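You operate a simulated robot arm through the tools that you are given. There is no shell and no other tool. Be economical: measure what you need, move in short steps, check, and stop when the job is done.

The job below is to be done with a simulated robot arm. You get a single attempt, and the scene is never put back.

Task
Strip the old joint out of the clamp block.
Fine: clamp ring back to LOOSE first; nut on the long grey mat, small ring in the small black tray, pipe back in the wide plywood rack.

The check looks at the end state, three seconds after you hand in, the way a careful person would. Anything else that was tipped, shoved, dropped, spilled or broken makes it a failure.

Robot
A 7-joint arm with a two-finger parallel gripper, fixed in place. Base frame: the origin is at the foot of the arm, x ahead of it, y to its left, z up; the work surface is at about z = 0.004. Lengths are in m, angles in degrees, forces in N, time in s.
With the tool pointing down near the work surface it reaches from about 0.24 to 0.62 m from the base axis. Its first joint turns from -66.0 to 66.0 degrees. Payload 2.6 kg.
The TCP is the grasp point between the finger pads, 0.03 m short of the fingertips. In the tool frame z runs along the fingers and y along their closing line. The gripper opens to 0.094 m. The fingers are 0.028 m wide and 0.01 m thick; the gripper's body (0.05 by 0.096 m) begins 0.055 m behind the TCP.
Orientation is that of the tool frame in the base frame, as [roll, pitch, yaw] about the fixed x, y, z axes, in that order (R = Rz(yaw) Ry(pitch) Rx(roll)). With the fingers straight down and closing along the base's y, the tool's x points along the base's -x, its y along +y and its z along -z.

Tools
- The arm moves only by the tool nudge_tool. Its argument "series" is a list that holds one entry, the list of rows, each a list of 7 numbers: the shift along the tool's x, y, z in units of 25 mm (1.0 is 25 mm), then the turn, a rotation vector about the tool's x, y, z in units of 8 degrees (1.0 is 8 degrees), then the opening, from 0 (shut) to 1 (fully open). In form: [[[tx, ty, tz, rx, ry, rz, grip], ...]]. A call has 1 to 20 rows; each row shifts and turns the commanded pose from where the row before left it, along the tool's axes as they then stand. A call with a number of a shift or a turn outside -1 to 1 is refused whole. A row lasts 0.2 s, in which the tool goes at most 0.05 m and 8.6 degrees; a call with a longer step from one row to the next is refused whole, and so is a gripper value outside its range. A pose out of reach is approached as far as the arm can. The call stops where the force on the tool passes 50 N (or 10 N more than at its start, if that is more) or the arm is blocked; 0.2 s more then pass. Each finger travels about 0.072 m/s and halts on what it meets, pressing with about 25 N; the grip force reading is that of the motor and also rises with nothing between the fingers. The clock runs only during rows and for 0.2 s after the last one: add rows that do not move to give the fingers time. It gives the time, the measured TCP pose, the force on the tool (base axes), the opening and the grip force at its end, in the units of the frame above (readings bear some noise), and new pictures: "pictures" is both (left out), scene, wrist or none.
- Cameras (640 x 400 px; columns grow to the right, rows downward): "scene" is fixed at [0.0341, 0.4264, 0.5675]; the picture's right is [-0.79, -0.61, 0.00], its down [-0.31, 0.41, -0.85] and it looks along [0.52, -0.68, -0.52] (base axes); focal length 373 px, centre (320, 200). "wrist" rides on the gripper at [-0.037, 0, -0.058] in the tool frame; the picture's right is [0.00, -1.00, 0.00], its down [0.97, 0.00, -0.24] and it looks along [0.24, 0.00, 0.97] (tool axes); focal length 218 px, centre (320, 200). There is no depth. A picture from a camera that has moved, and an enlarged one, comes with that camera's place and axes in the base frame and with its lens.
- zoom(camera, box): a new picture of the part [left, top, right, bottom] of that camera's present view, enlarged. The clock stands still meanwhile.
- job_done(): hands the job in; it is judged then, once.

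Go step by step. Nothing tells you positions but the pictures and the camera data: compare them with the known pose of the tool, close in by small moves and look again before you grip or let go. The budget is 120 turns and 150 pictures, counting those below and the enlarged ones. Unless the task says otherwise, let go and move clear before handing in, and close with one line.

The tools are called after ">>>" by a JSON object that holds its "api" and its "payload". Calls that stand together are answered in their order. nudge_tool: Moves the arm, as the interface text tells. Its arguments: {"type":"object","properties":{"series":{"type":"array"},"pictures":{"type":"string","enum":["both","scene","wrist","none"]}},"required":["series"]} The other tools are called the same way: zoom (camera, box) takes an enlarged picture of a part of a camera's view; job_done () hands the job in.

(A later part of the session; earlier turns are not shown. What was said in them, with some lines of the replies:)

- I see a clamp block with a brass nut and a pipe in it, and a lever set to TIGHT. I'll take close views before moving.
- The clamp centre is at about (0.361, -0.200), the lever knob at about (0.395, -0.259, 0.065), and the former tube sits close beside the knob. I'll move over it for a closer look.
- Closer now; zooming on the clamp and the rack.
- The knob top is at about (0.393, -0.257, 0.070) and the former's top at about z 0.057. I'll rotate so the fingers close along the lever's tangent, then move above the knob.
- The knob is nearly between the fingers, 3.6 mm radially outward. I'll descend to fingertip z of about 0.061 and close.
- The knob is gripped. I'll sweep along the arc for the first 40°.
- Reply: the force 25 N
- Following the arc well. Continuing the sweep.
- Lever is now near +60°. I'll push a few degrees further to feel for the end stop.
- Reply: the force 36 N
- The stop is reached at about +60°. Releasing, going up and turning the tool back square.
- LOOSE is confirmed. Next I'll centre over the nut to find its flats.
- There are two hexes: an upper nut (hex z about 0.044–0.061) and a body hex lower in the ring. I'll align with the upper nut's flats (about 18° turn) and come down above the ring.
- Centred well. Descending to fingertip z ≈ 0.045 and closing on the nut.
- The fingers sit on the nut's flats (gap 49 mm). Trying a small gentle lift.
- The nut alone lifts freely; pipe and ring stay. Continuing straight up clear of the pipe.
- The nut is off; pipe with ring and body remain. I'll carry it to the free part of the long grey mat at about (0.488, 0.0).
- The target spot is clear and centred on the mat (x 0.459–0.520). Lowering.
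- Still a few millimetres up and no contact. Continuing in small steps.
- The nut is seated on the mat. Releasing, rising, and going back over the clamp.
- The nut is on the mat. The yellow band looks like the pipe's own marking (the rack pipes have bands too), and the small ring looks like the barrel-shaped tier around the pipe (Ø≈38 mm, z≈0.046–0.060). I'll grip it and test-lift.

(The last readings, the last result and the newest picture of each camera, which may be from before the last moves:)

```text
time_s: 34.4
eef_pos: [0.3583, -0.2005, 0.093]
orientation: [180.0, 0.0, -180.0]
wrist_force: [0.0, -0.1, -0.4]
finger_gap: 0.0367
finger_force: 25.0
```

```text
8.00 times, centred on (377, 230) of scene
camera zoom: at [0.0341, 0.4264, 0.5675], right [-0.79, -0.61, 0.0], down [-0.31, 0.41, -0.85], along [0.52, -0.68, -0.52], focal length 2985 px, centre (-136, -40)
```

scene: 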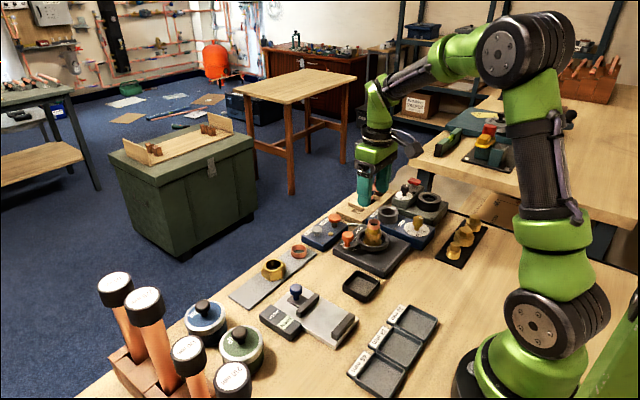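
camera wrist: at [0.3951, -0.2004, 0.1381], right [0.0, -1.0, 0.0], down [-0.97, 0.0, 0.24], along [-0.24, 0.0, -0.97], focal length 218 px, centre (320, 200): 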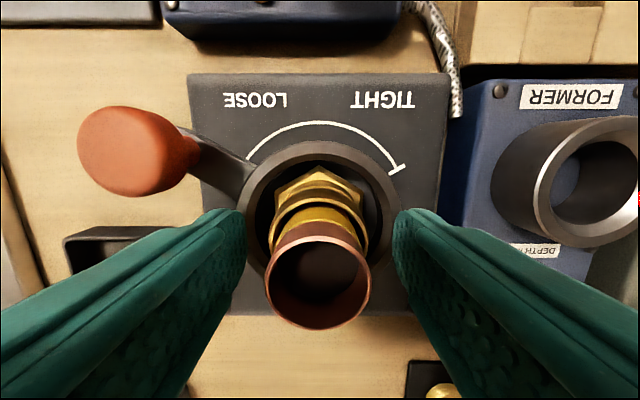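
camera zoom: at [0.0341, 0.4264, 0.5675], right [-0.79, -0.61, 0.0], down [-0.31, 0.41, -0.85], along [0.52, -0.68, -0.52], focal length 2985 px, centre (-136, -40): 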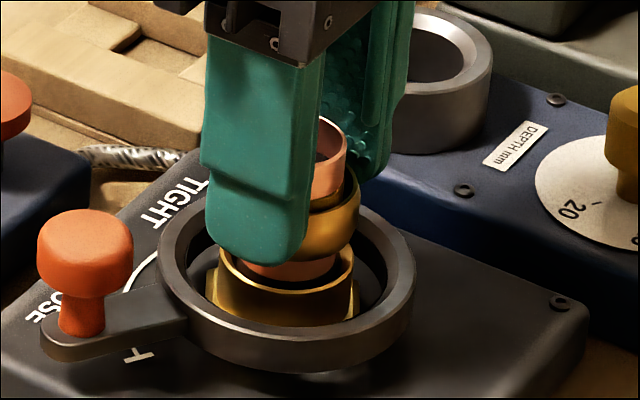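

The small ring came up alone and the pipe stays. Lifting it clear and moving over the small black tray at about (0.314, -0.081).

>>> {"api": "nudge_tool", "payload": {"series": [[[0, 0, -0.4, 0, 0, 0, 0.3], [0, 0, -0.5, 0, 0, 0, 0.3], [0, 0, -0.6, 0, 0, 0, 0.3], [0, 0, -0.8, 0, 0, 0, 0.3], [0, 0, -0.8, 0, 0, 0, 0.3], [0, 0, -0.8, 0, 0, 0, 0.3], [0, 0, 0, 0, 0, 0, 0.3], [0.3, 0.8, 0, 0, 0, 0, 0.3], [0.3, 0.8, 0, 0, 0, 0, 0.3], [0.3, 0.8, 0, 0, 0, 0, 0.3], [0.3, 0.8, 0, 0, 0, 0, 0.3], [0.3, 0.8, 0, 0, 0, 0, 0.3], [0.3, 0.8, 0, 0, 0, 0, 0.3], [0, 0, 0, 0, 0, 0, 0.3]]]}}

>>> {"api": "zoom", "payload": {"camera": "scene", "box": [320, 200, 420, 310]}}

```text
time_s: 37.4
eef_pos: [0.3136, -0.0806, 0.1887]
orientation: [180.0, 0.0, 179.9]
wrist_force: [0.4, 0.0, 1.0]
finger_gap: 0.0372
finger_force: 25.0
camera wrist: at [0.3501, -0.0796, 0.2482], right [0.0, -1.0, 0.0], down [-0.97, 0.0, 0.24], along [-0.24, 0.0, -0.97], focal length 218 px, centre (320, 200)
```

scene: 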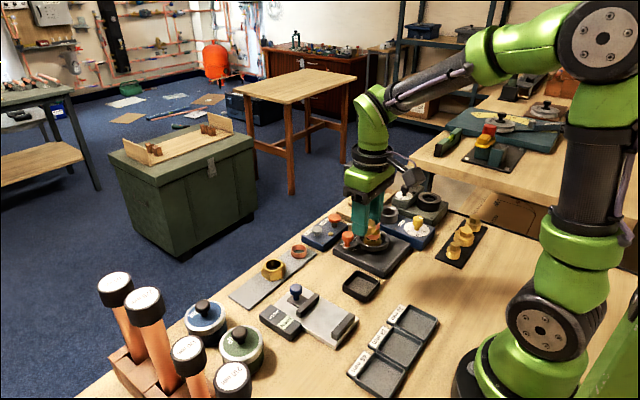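
wrist: 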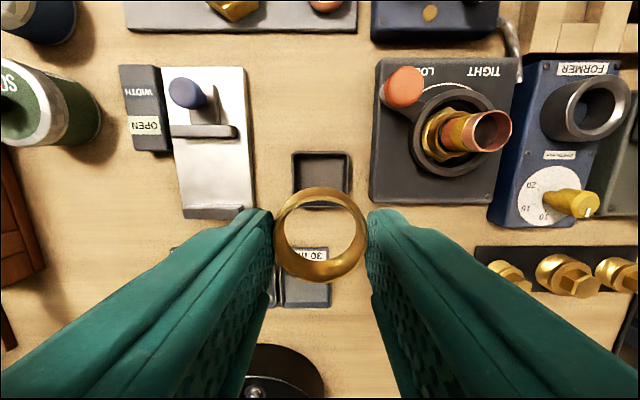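

```text
3.64 times, centred on (370, 255) of scene
camera zoom: at [0.034, 0.4264, 0.5675], right [-0.79, -0.61, 0.0], down [-0.31, 0.41, -0.85], along [0.52, -0.68, -0.52], focal length 1357 px, centre (138, 0)
```

zoom: 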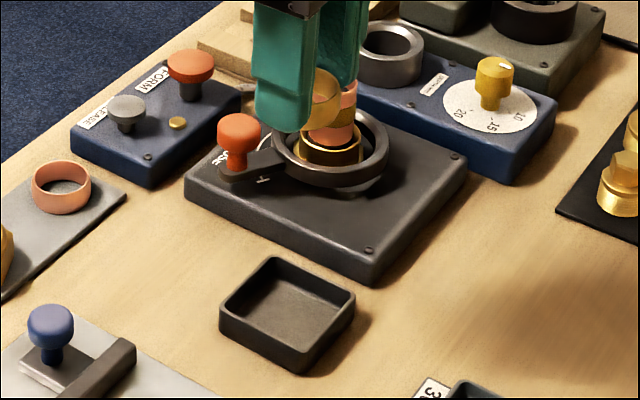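

The tray (rim z≈0.023) is right below. Lowering the ring into its mouth with the fingertips just above the rim.

>>> {"api": "nudge_tool", "payload": {"series": [[[0, 0, 0.9, 0, 0, 0, 0.3], [0, 0, 0.9, 0, 0, 0, 0.3], [0, 0, 0.9, 0, 0, 0, 0.3], [0, 0, 0.9, 0, 0, 0, 0.3], [0, 0, 0.9, 0, 0, 0, 0.3], [0, 0, 0.5, 0, 0, 0, 0.3], [0, 0, 0.2, 0, 0, 0, 0.3], [0, 0, 0, 0, 0, 0, 0.3]]], "pictures": "wrist"}}

>>> {"api": "zoom", "payload": {"camera": "scene", "box": [325, 240, 405, 310]}}

```text
time_s: 39.2
eef_pos: [0.3132, -0.0796, 0.0589]
orientation: [-180.0, -0.1, 179.9]
wrist_force: [0.3, -0.2, -0.5]
finger_gap: 0.0367
finger_force: 24.6
camera wrist: at [0.3505, -0.0797, 0.118], right [0.0, -1.0, 0.0], down [-0.97, 0.0, 0.24], along [-0.24, 0.0, -0.97], focal length 218 px, centre (320, 200)
```

wrist: 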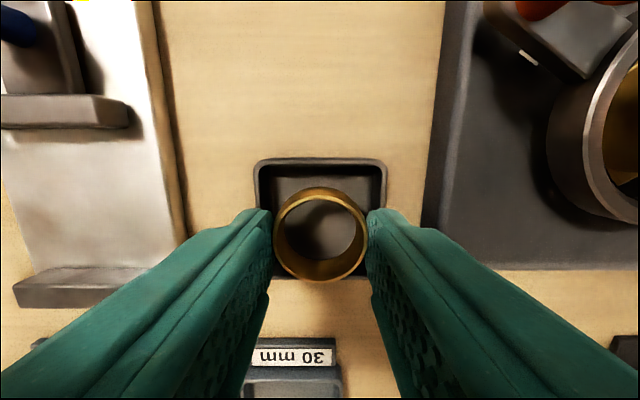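

```text
5.71 times, centred on (365, 275) of scene
camera zoom: at [0.0341, 0.4264, 0.5675], right [-0.79, -0.61, 0.0], down [-0.31, 0.41, -0.85], along [0.52, -0.68, -0.52], focal length 2132 px, centre (63, -229)
```

zoom: 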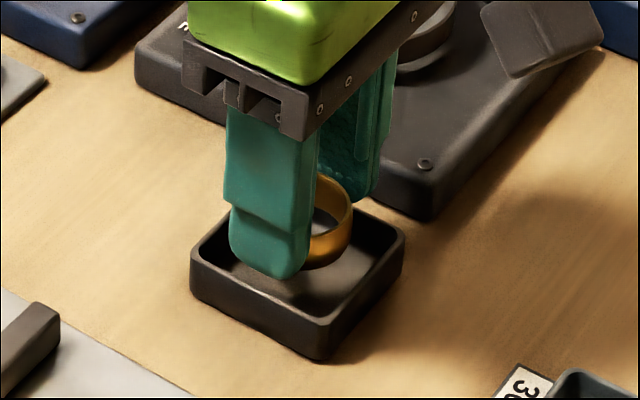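

>>> {"api": "nudge_tool", "payload": {"series": [[[-0.1, 0, 0.12, 0, 0, 0, 0.3], [0, 0, 0, 0, 0, 0, 0.3], [0, 0, 0, 0, 0, 0, 0.6], [0, 0, 0, 0, 0, 0, 0.6], [0, 0, -0.5, 0, 0, 0, 0.6], [0, 0, -1, 0, 0, 0, 0.6], [0, 0, -1, 0, 0, 0, 0.6], [0, 0, -1, 0, 0, 0, 0.6], [0, 0, -1, 0, 0, 0, 0.6], [0, 0, 0, 0, 0, 0, 0.6]]]}}

>>> {"api": "zoom", "payload": {"camera": "scene", "box": [325, 200, 445, 310]}}

```text
time_s: 41.4
eef_pos: [0.3166, -0.08, 0.168]
orientation: [179.9, 0.0, -180.0]
wrist_force: [-0.1, 0.4, -0.1]
finger_gap: 0.0564
finger_force: 0.1
camera wrist: at [0.3539, -0.0797, 0.2271], right [0.0, -1.0, 0.0], down [-0.97, 0.0, 0.24], along [-0.24, 0.0, -0.97], focal length 218 px, centre (320, 200)
```

scene: 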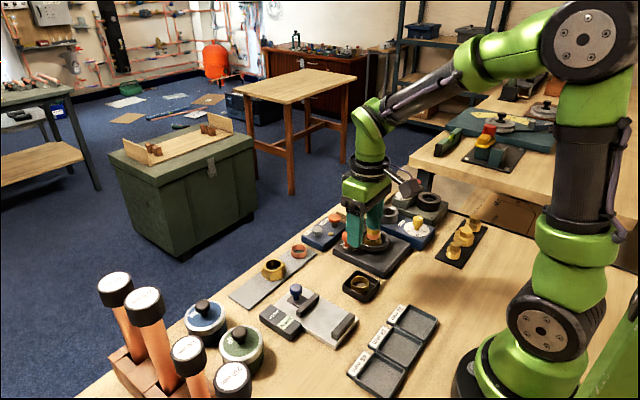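
wrist: 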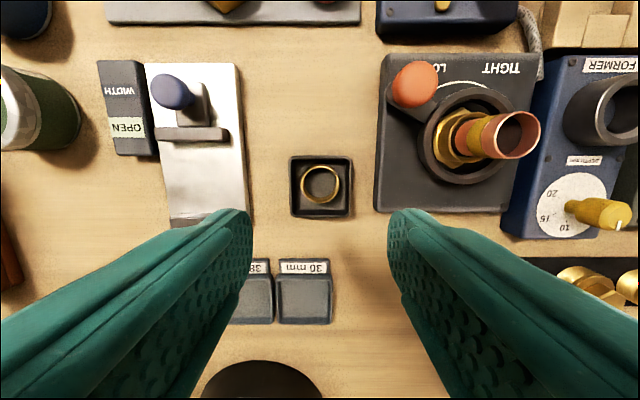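

```text
3.64 times, centred on (385, 255) of scene
camera zoom: at [0.0341, 0.4264, 0.5675], right [-0.79, -0.61, 0.0], down [-0.31, 0.41, -0.85], along [0.52, -0.68, -0.52], focal length 1357 px, centre (84, 0)
```

zoom: 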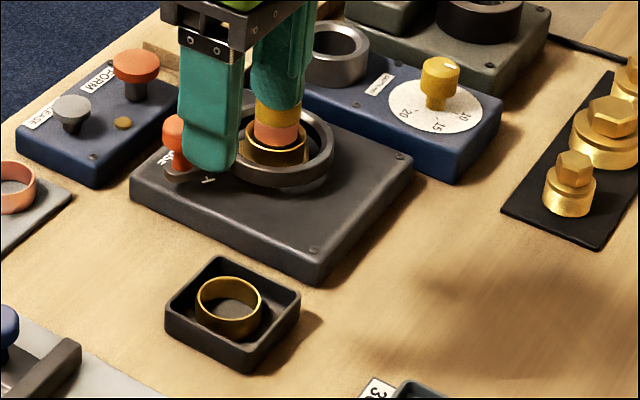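

The ring lies flat in the tray. Next I'll inspect the rack's empty pocket from above before taking the pipe.

>>> {"api": "nudge_tool", "payload": {"series": [[[0, 0, -0.8, 0, 0, 0, 0.6], [0, 0, -0.8, 0, 0, 0, 0.6], [-0.45, -0.88, 0, 0, 0, 0, 0.6], [-0.45, -0.88, 0, 0, 0, 0, 0.6], [-0.45, -0.88, 0, 0, 0, 0, 0.6], [-0.45, -0.88, 0, 0, 0, 0, 0.6], [-0.45, -0.88, 0, 0, 0, 0, 0.6], [-0.45, -0.88, 0, 0, 0, 0, 0.6], [-0.45, -0.88, 0, 0, 0, 0, 0.6], [-0.45, -0.88, 0, 0, 0, 0, 0.6], [-0.45, -0.88, 0, 0, 0, 0, 0.6], [-0.45, -0.88, 0, 0, 0, 0, 0.6], [0, 0, 0, 0, 0, 0, 0.6]]], "pictures": "wrist"}}

>>> {"api": "zoom", "payload": {"camera": "wrist", "box": [260, 70, 500, 220]}}

>>> {"api": "zoom", "payload": {"camera": "scene", "box": [320, 160, 420, 240]}}

```text
time_s: 44.2
eef_pos: [0.4284, -0.301, 0.2079]
orientation: [180.0, 0.0, -179.9]
wrist_force: [-0.1, -0.1, 0.0]
finger_gap: 0.0565
finger_force: 0.1
camera wrist: at [0.4658, -0.3009, 0.2669], right [0.0, -1.0, 0.0], down [-0.97, 0.0, 0.24], along [-0.24, 0.0, -0.97], focal length 218 px, centre (320, 200)
```

wrist: 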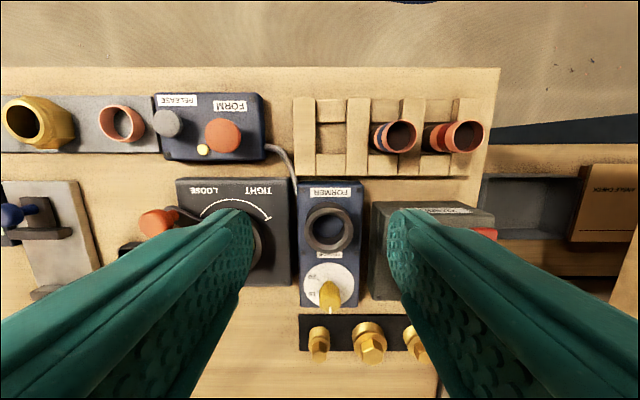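

```text
2.67 times, centred on (380, 145) of wrist
camera zoom: at [0.4658, -0.3009, 0.2669], right [0.0, -1.0, 0.0], down [-0.97, 0.0, 0.24], along [-0.24, 0.0, -0.97], focal length 582 px, centre (160, 347)
```

zoom: 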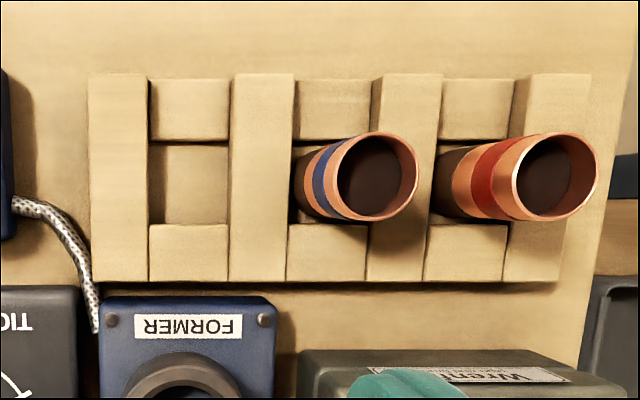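

```text
5.00 times, centred on (370, 200) of scene
camera zoom: at [0.0341, 0.4264, 0.5675], right [-0.79, -0.61, 0.0], down [-0.31, 0.41, -0.85], along [0.52, -0.68, -0.52], focal length 1866 px, centre (70, 200)
```

zoom: 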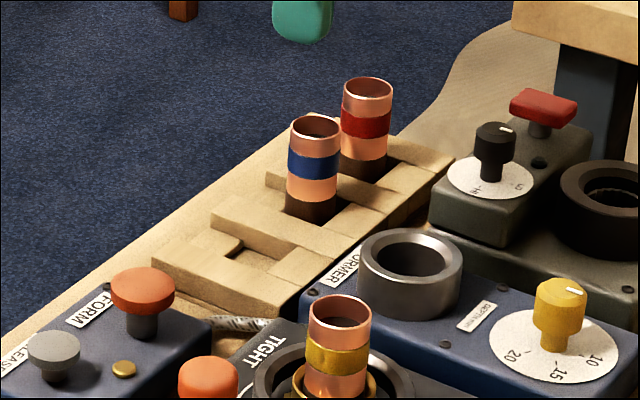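

The rack's first pocket is free, centred at about (0.4735, -0.313), and the rack pipes stand upright with tops at z≈0.0685. Now I'll go to the yellow-banded pipe.

>>> {"api": "nudge_tool", "payload": {"series": [[[0.547, 0.804, 0, 0, 0, 0, 0.5], [0.547, 0.804, 0, 0, 0, 0, 0.5], [0.547, 0.804, 0, 0, 0, 0, 0.5], [0.547, 0.804, 0, 0, 0, 0, 0.5], [0.547, 0.804, 0, 0, 0, 0, 0.5], [0, 0, 0, 0, 0, 0, 0.5], [0, 0, 0.9, 0, 0, 0, 0.5], [0, 0, 0.9, 0, 0, 0, 0.5], [0, 0, 0.9, 0, 0, 0, 0.5], [0, 0, 0.9, 0, 0, 0, 0.5], [0, 0, 0.9, 0, 0, 0, 0.5], [0, 0, 0.3, 0, 0, 0, 0.5], [0, 0, 0, 0, 0, 0, 0.5]]], "pictures": "wrist"}}

>>> {"api": "zoom", "payload": {"camera": "scene", "box": [347, 205, 407, 255]}}

```text
time_s: 47.0
eef_pos: [0.3592, -0.2003, 0.0883]
orientation: [180.0, -0.1, -179.9]
wrist_force: [-0.5, 0.0, 0.1]
finger_gap: 0.0469
finger_force: 0.1
camera wrist: at [0.396, -0.1997, 0.1475], right [0.0, -1.0, 0.0], down [-0.97, 0.0, 0.24], along [-0.24, 0.0, -0.97], focal length 218 px, centre (320, 200)
```

wrist: 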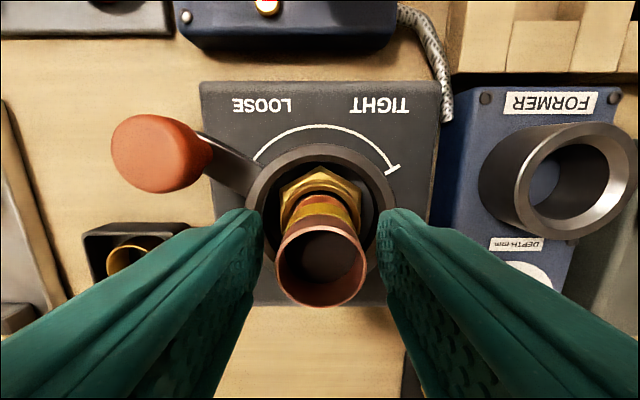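

```text
8.00 times, centred on (377, 230) of scene
camera zoom: at [0.0341, 0.4264, 0.5675], right [-0.79, -0.61, 0.0], down [-0.31, 0.41, -0.85], along [0.52, -0.68, -0.52], focal length 2985 px, centre (-136, -40)
```

zoom: 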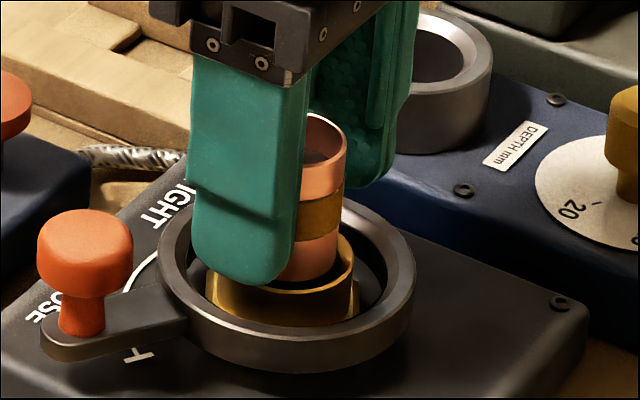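

Aligned on the pipe. Gripping and lifting a little.

>>> {"api": "nudge_tool", "payload": {"series": [[[0, 0, 0.14, 0, 0, 0, 0.5], [0, 0, 0, 0, 0, 0, 0.15], [0, 0, 0, 0, 0, 0, 0.15], [0, 0, 0, 0, 0, 0, 0.15]]], "pictures": "none"}}

>>> {"api": "nudge_tool", "payload": {"series": [[[0, 0, -0.2, 0, 0, 0, 0.15], [0, 0, -0.2, 0, 0, 0, 0.15], [0, 0, -0.2, 0, 0, 0, 0.15], [0, 0, 0, 0, 0, 0, 0.15]]], "pictures": "none"}}

>>> {"api": "zoom", "payload": {"camera": "scene", "box": [347, 200, 407, 255]}}

>>> {"api": "zoom", "payload": {"camera": "wrist", "box": [170, 0, 470, 190]}}

```text
time_s: 48.0
eef_pos: [0.3589, -0.2006, 0.085]
orientation: [179.9, -0.1, -179.9]
wrist_force: [0.4, 0.3, 1.0]
finger_gap: 0.0265
finger_force: 24.8
```

```text
time_s: 49.0
eef_pos: [0.3608, -0.2001, 0.1008]
orientation: [-179.9, 0.1, 179.9]
wrist_force: [-0.7, -0.5, 0.0]
finger_gap: 0.0266
finger_force: 25.1
```

```text
7.27 times, centred on (377, 228) of scene
camera zoom: at [0.0341, 0.4264, 0.5675], right [-0.79, -0.61, 0.0], down [-0.31, 0.41, -0.85], along [0.52, -0.68, -0.52], focal length 2713 px, centre (-94, 0)
```

zoom: 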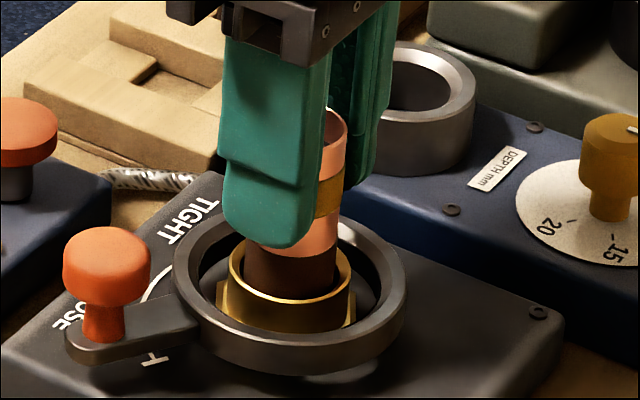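

```text
2.11 times, centred on (320, 95) of wrist
camera zoom: at [0.3962, -0.1996, 0.1596], right [0.0, -1.0, 0.0], down [-0.97, 0.0, 0.24], along [-0.24, 0.0, -0.97], focal length 460 px, centre (320, 421)
```

zoom: 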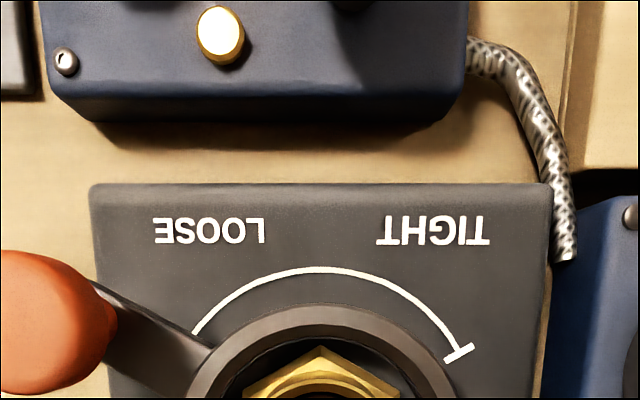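

The pipe comes out alone. Lifting clear and carrying it to above the empty rack pocket.

>>> {"api": "nudge_tool", "payload": {"series": [[[0, 0, -0.5, 0, 0, 0, 0.15], [0, 0, -0.8, 0, 0, 0, 0.15], [0, 0, -0.9, 0, 0, 0, 0.15], [0, 0, -0.9, 0, 0, 0, 0.15], [0, 0, -0.7, 0, 0, 0, 0.15], [0, 0, 0, 0, 0, 0, 0.15], [-0.757, -0.75, 0, 0, 0, 0, 0.15], [-0.757, -0.75, 0, 0, 0, 0, 0.15], [-0.757, -0.75, 0, 0, 0, 0, 0.15], [-0.757, -0.75, 0, 0, 0, 0, 0.15], [-0.757, -0.75, 0, 0, 0, 0, 0.15], [-0.757, -0.75, 0, 0, 0, 0, 0.15], [0, 0, 0.8, 0, 0, 0, 0.15], [0, 0, 0.8, 0, 0, 0, 0.15], [0, 0, 0, 0, 0, 0, 0.15], [0, 0, 0, 0, 0, 0, 0.15]]], "pictures": "wrist"}}

>>> {"api": "zoom", "payload": {"camera": "scene", "box": [325, 160, 405, 225]}}

>>> {"api": "zoom", "payload": {"camera": "wrist", "box": [250, 110, 410, 260]}}

```text
time_s: 52.4
eef_pos: [0.473, -0.3142, 0.1553]
orientation: [180.0, -0.1, 179.9]
wrist_force: [0.9, 0.1, -0.5]
finger_gap: 0.0268
finger_force: 24.8
camera wrist: at [0.5101, -0.3132, 0.2146], right [0.0, -1.0, 0.0], down [-0.97, 0.0, 0.24], along [-0.24, 0.0, -0.97], focal length 218 px, centre (320, 200)
```

wrist: 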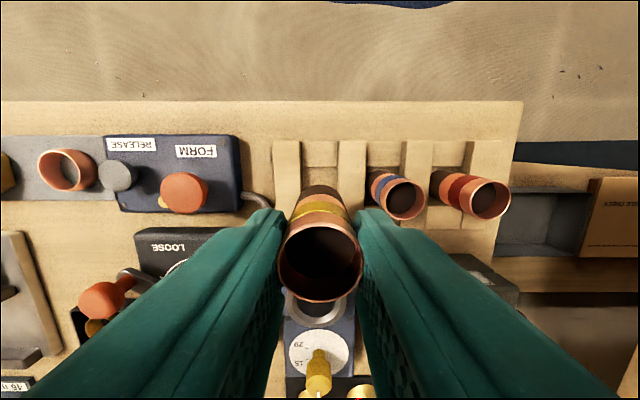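

```text
6.15 times, centred on (365, 192) of scene
camera zoom: at [0.0341, 0.4264, 0.5675], right [-0.79, -0.61, 0.0], down [-0.31, 0.41, -0.85], along [0.52, -0.68, -0.52], focal length 2296 px, centre (43, 246)
```

zoom: 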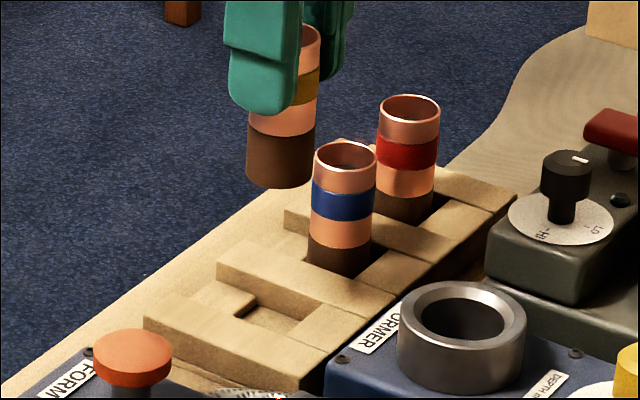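

```text
2.67 times, centred on (330, 185) of wrist
camera zoom: at [0.5101, -0.3132, 0.2146], right [0.0, -1.0, 0.0], down [-0.97, 0.0, 0.24], along [-0.24, 0.0, -0.97], focal length 582 px, centre (293, 240)
```

zoom: 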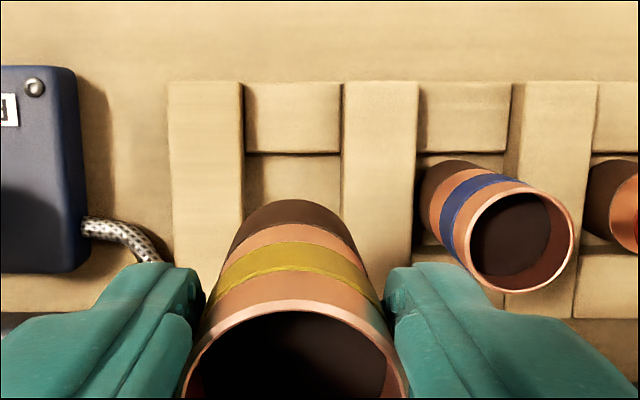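

The pipe hangs over the empty pocket. I'll check its exact place in the grip.

>>> {"api": "zoom", "payload": {"camera": "wrist", "box": [240, 180, 400, 320]}}

>>> {"api": "zoom", "payload": {"camera": "scene", "box": [345, 155, 395, 205]}}

```text
2.86 times, centred on (320, 250) of wrist
camera zoom: at [0.5101, -0.3132, 0.2146], right [0.0, -1.0, 0.0], down [-0.97, 0.0, 0.24], along [-0.24, 0.0, -0.97], focal length 624 px, centre (320, 57)
```

zoom: 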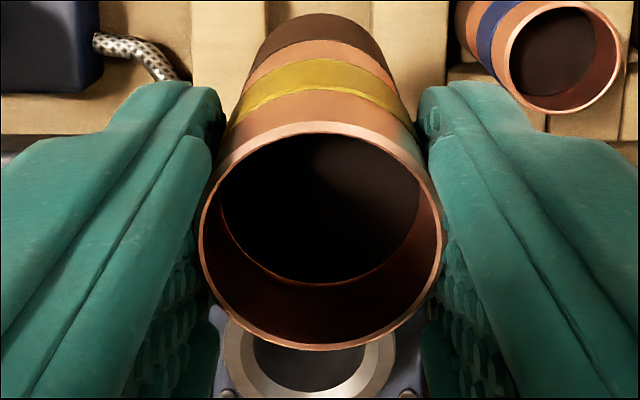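

```text
8.00 times, centred on (370, 180) of scene
camera zoom: at [0.0341, 0.4264, 0.5675], right [-0.79, -0.61, 0.0], down [-0.31, 0.41, -0.85], along [0.52, -0.68, -0.52], focal length 2985 px, centre (-80, 360)
```

zoom: 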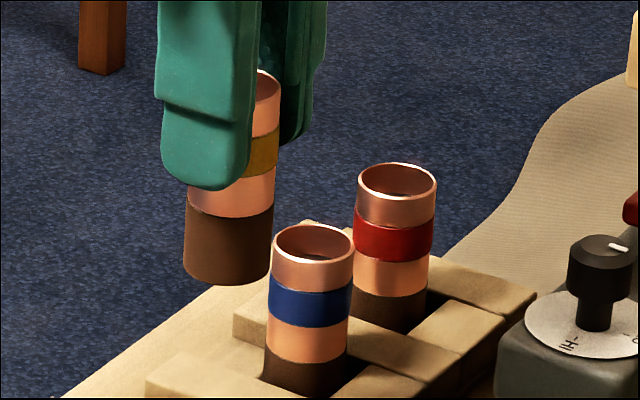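

The pipe is within about 1 mm of the pocket centre. Lowering until it's just above the rack.

>>> {"api": "nudge_tool", "payload": {"series": [[[0, 0, 0.8, 0, 0, 0, 0.15], [0, 0, 0.8, 0, 0, 0, 0.15], [0, 0, 0.7, 0, 0, 0, 0.15], [0, 0, 0, 0, 0, 0, 0.15], [0, 0, 0, 0, 0, 0, 0.15]]], "pictures": "wrist"}}

>>> {"api": "zoom", "payload": {"camera": "scene", "box": [335, 175, 385, 225]}}

>>> {"api": "zoom", "payload": {"camera": "wrist", "box": [240, 100, 400, 220]}}

```text
time_s: 53.6
eef_pos: [0.4729, -0.3136, 0.097]
orientation: [180.0, 0.0, -179.9]
wrist_force: [-1.0, -0.1, -0.8]
finger_gap: 0.0269
finger_force: 25.0
camera wrist: at [0.5097, -0.3131, 0.1565], right [0.0, -1.0, 0.0], down [-0.97, 0.0, 0.24], along [-0.24, 0.0, -0.97], focal length 218 px, centre (320, 200)
```

wrist: 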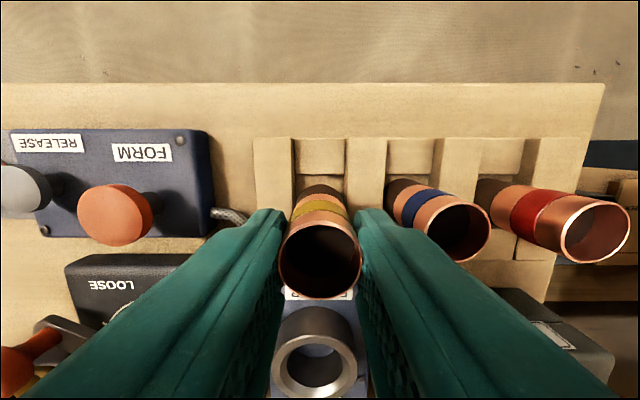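

```text
8.00 times, centred on (360, 200) of scene
camera zoom: at [0.0341, 0.4264, 0.5675], right [-0.79, -0.61, 0.0], down [-0.31, 0.41, -0.85], along [0.52, -0.68, -0.52], focal length 2985 px, centre (0, 200)
```

zoom: 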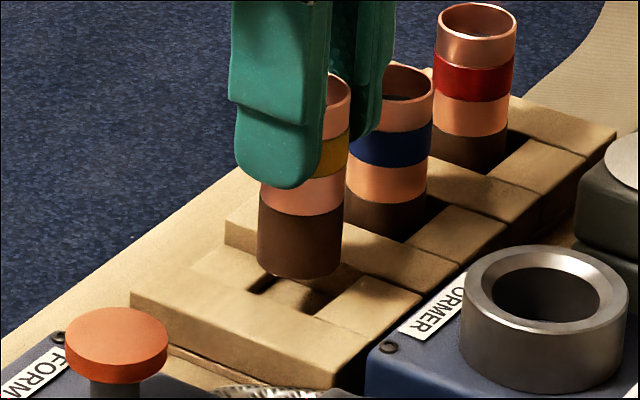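

```text
3.33 times, centred on (320, 160) of wrist
camera zoom: at [0.5097, -0.3131, 0.1565], right [0.0, -1.0, 0.0], down [-0.97, 0.0, 0.24], along [-0.24, 0.0, -0.97], focal length 728 px, centre (320, 333)
```

zoom: 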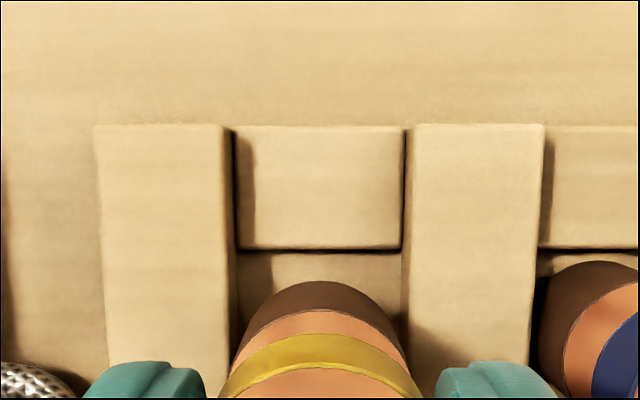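

Everything agrees to within about 1–2 mm of clearance. Lowering slowly into the pocket.

>>> {"api": "nudge_tool", "payload": {"series": [[[0, 0, 0.2, 0, 0, 0, 0.15], [0, 0, 0.2, 0, 0, 0, 0.15], [0, 0, 0.2, 0, 0, 0, 0.15], [0, 0, 0.1, 0, 0, 0, 0.15], [0, 0, 0, 0, 0, 0, 0.15]]], "pictures": "none"}}

>>> {"api": "zoom", "payload": {"camera": "scene", "box": [335, 175, 385, 225]}}

>>> {"api": "zoom", "payload": {"camera": "wrist", "box": [240, 100, 400, 220]}}

```text
time_s: 54.8
eef_pos: [0.472, -0.3134, 0.0787]
orientation: [179.9, 0.0, 179.9]
wrist_force: [-0.1, 1.0, -0.7]
finger_gap: 0.0267
finger_force: 25.4
```

```text
8.00 times, centred on (360, 200) of scene
camera zoom: at [0.0341, 0.4264, 0.5675], right [-0.79, -0.61, 0.0], down [-0.31, 0.41, -0.85], along [0.52, -0.68, -0.52], focal length 2985 px, centre (0, 200)
```

zoom: 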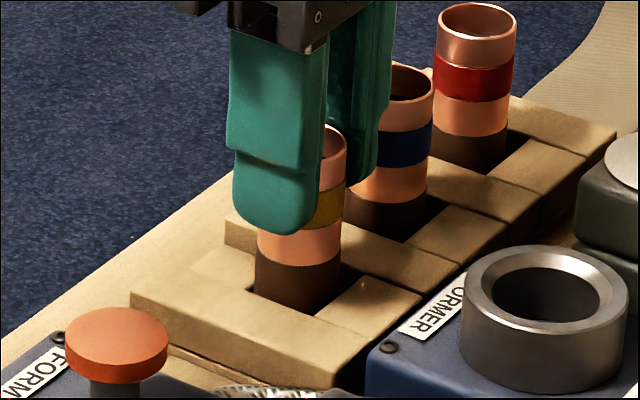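

```text
3.33 times, centred on (320, 160) of wrist
camera zoom: at [0.5096, -0.3129, 0.139], right [0.0, -1.0, 0.0], down [-0.97, 0.0, 0.24], along [-0.24, 0.0, -0.97], focal length 728 px, centre (320, 333)
```

zoom: 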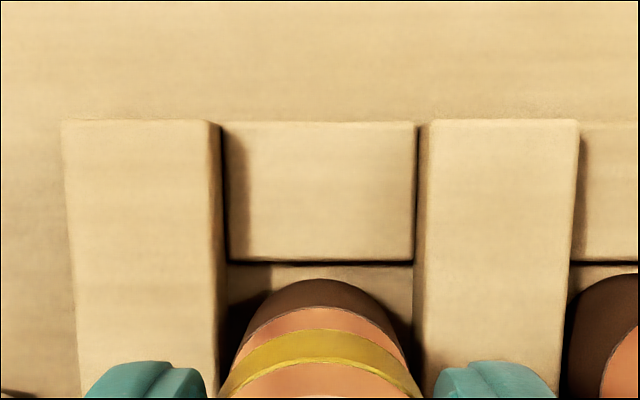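

It's entering the pocket cleanly with no side force. Continuing until it touches the floor.

>>> {"api": "nudge_tool", "payload": {"series": [[[0, 0, 0.1, 0, 0, 0, 0.15], [0, 0, 0.08, 0, 0, 0, 0.15], [0, 0, 0, 0, 0, 0, 0.15]]], "pictures": "none"}}

>>> {"api": "nudge_tool", "payload": {"series": [[[0, 0, 0.06, 0, 0, 0, 0.15], [0, 0, 0, 0, 0, 0, 0.15]]], "pictures": "none"}}

>>> {"api": "zoom", "payload": {"camera": "scene", "box": [335, 175, 385, 225]}}

```text
time_s: 55.6
eef_pos: [0.4726, -0.3123, 0.0754]
orientation: [-179.8, 0.1, -180.0]
wrist_force: [-2.4, 0.4, 6.8]
finger_gap: 0.0265
finger_force: 24.6
```

```text
time_s: 56.2
eef_pos: [0.4728, -0.3132, 0.0748]
orientation: [-179.9, 0.2, -180.0]
wrist_force: [-1.7, -0.1, 14.6]
finger_gap: 0.0264
finger_force: 24.9
```

```text
8.00 times, centred on (360, 200) of scene
camera zoom: at [0.034, 0.4265, 0.5675], right [-0.79, -0.61, 0.0], down [-0.31, 0.41, -0.85], along [0.52, -0.68, -0.52], focal length 2985 px, centre (0, 200)
```

zoom: 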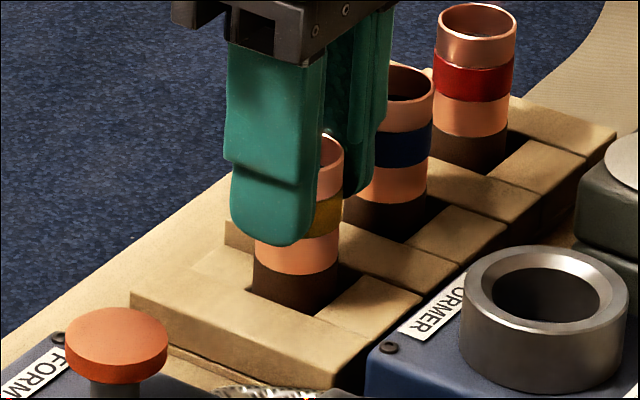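

The pipe's band heights match the pattern of its neighbours, so it's seated. Releasing and rising.

>>> {"api": "nudge_tool", "payload": {"series": [[[0, 0, -0.06, 0, 0, 0, 0.15], [0, 0, 0, 0, 0, 0, 0.46], [0, 0, 0, 0, 0, 0, 0.46], [0, 0, -0.4, 0, 0, 0, 0.46], [0, 0, -0.8, 0, 0, 0, 0.46], [0, 0, -1, 0, 0, 0, 0.46], [0, 0, -1, 0, 0, 0, 0.46], [0, 0, -1, 0, 0, 0, 0.46], [0, 0, -1, 0, 0, 0, 0.46], [0.7, 0.7, 0, 0, 0, 0, 0.46], [0.7, 0.7, 0, 0, 0, 0, 0.46], [0.7, 0.7, 0, 0, 0, 0, 0.46], [0.7, 0.7, 0, 0, 0, 0, 0.46], [0, 0, 0, 0, 0, 0, 0.46]]]}}

>>> {"api": "zoom", "payload": {"camera": "scene", "box": [220, 160, 460, 310]}}

```text
time_s: 59.2
eef_pos: [0.4017, -0.2431, 0.2068]
orientation: [179.9, 0.0, 179.9]
wrist_force: [0.3, -0.2, 0.3]
finger_gap: 0.0429
finger_force: 0.0
camera wrist: at [0.4392, -0.2425, 0.2649], right [0.0, -1.0, 0.0], down [-0.97, 0.0, 0.24], along [-0.24, 0.0, -0.97], focal length 218 px, centre (320, 200)
```

scene: 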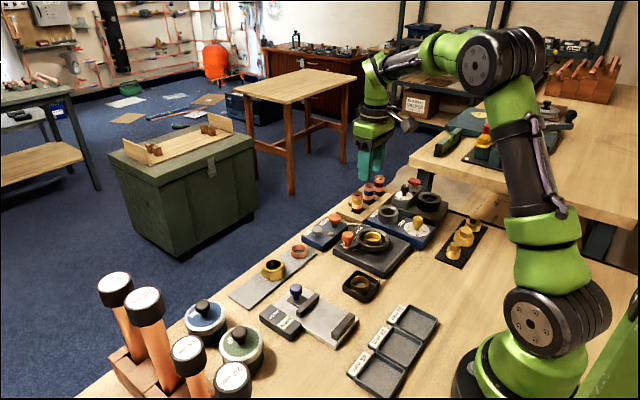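
wrist: 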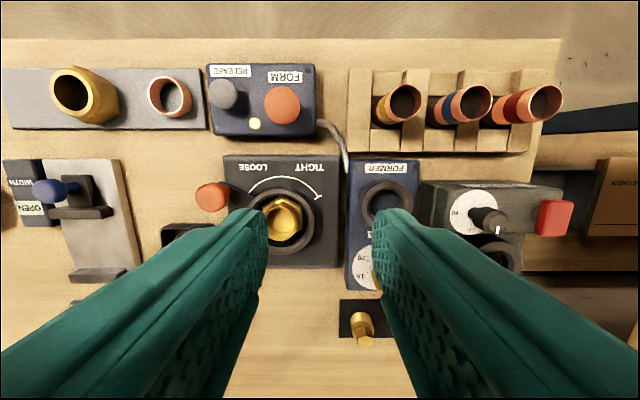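

```text
2.67 times, centred on (340, 235) of scene
camera zoom: at [0.034, 0.4264, 0.5675], right [-0.79, -0.61, 0.0], down [-0.31, 0.41, -0.85], along [0.52, -0.68, -0.52], focal length 995 px, centre (267, 107)
```

zoom: 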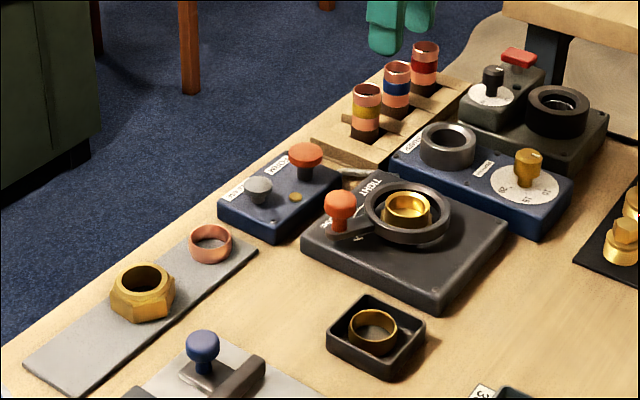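

The nut is on the mat, the small ring in the tray and the pipe upright in the rack. The clamp is at LOOSE, and the fitting body stays in the block because it was given no destination. Handing in.

>>> {"api": "job_done", "payload": {}}

```text
The job is handed in.
```

I stripped the joint and handed the job in: clamp ring at LOOSE, nut on the long grey mat, small ring in the small black tray, pipe upright in the plywood rack; the brass fitting body is still in the clamp block because you named no place for it.
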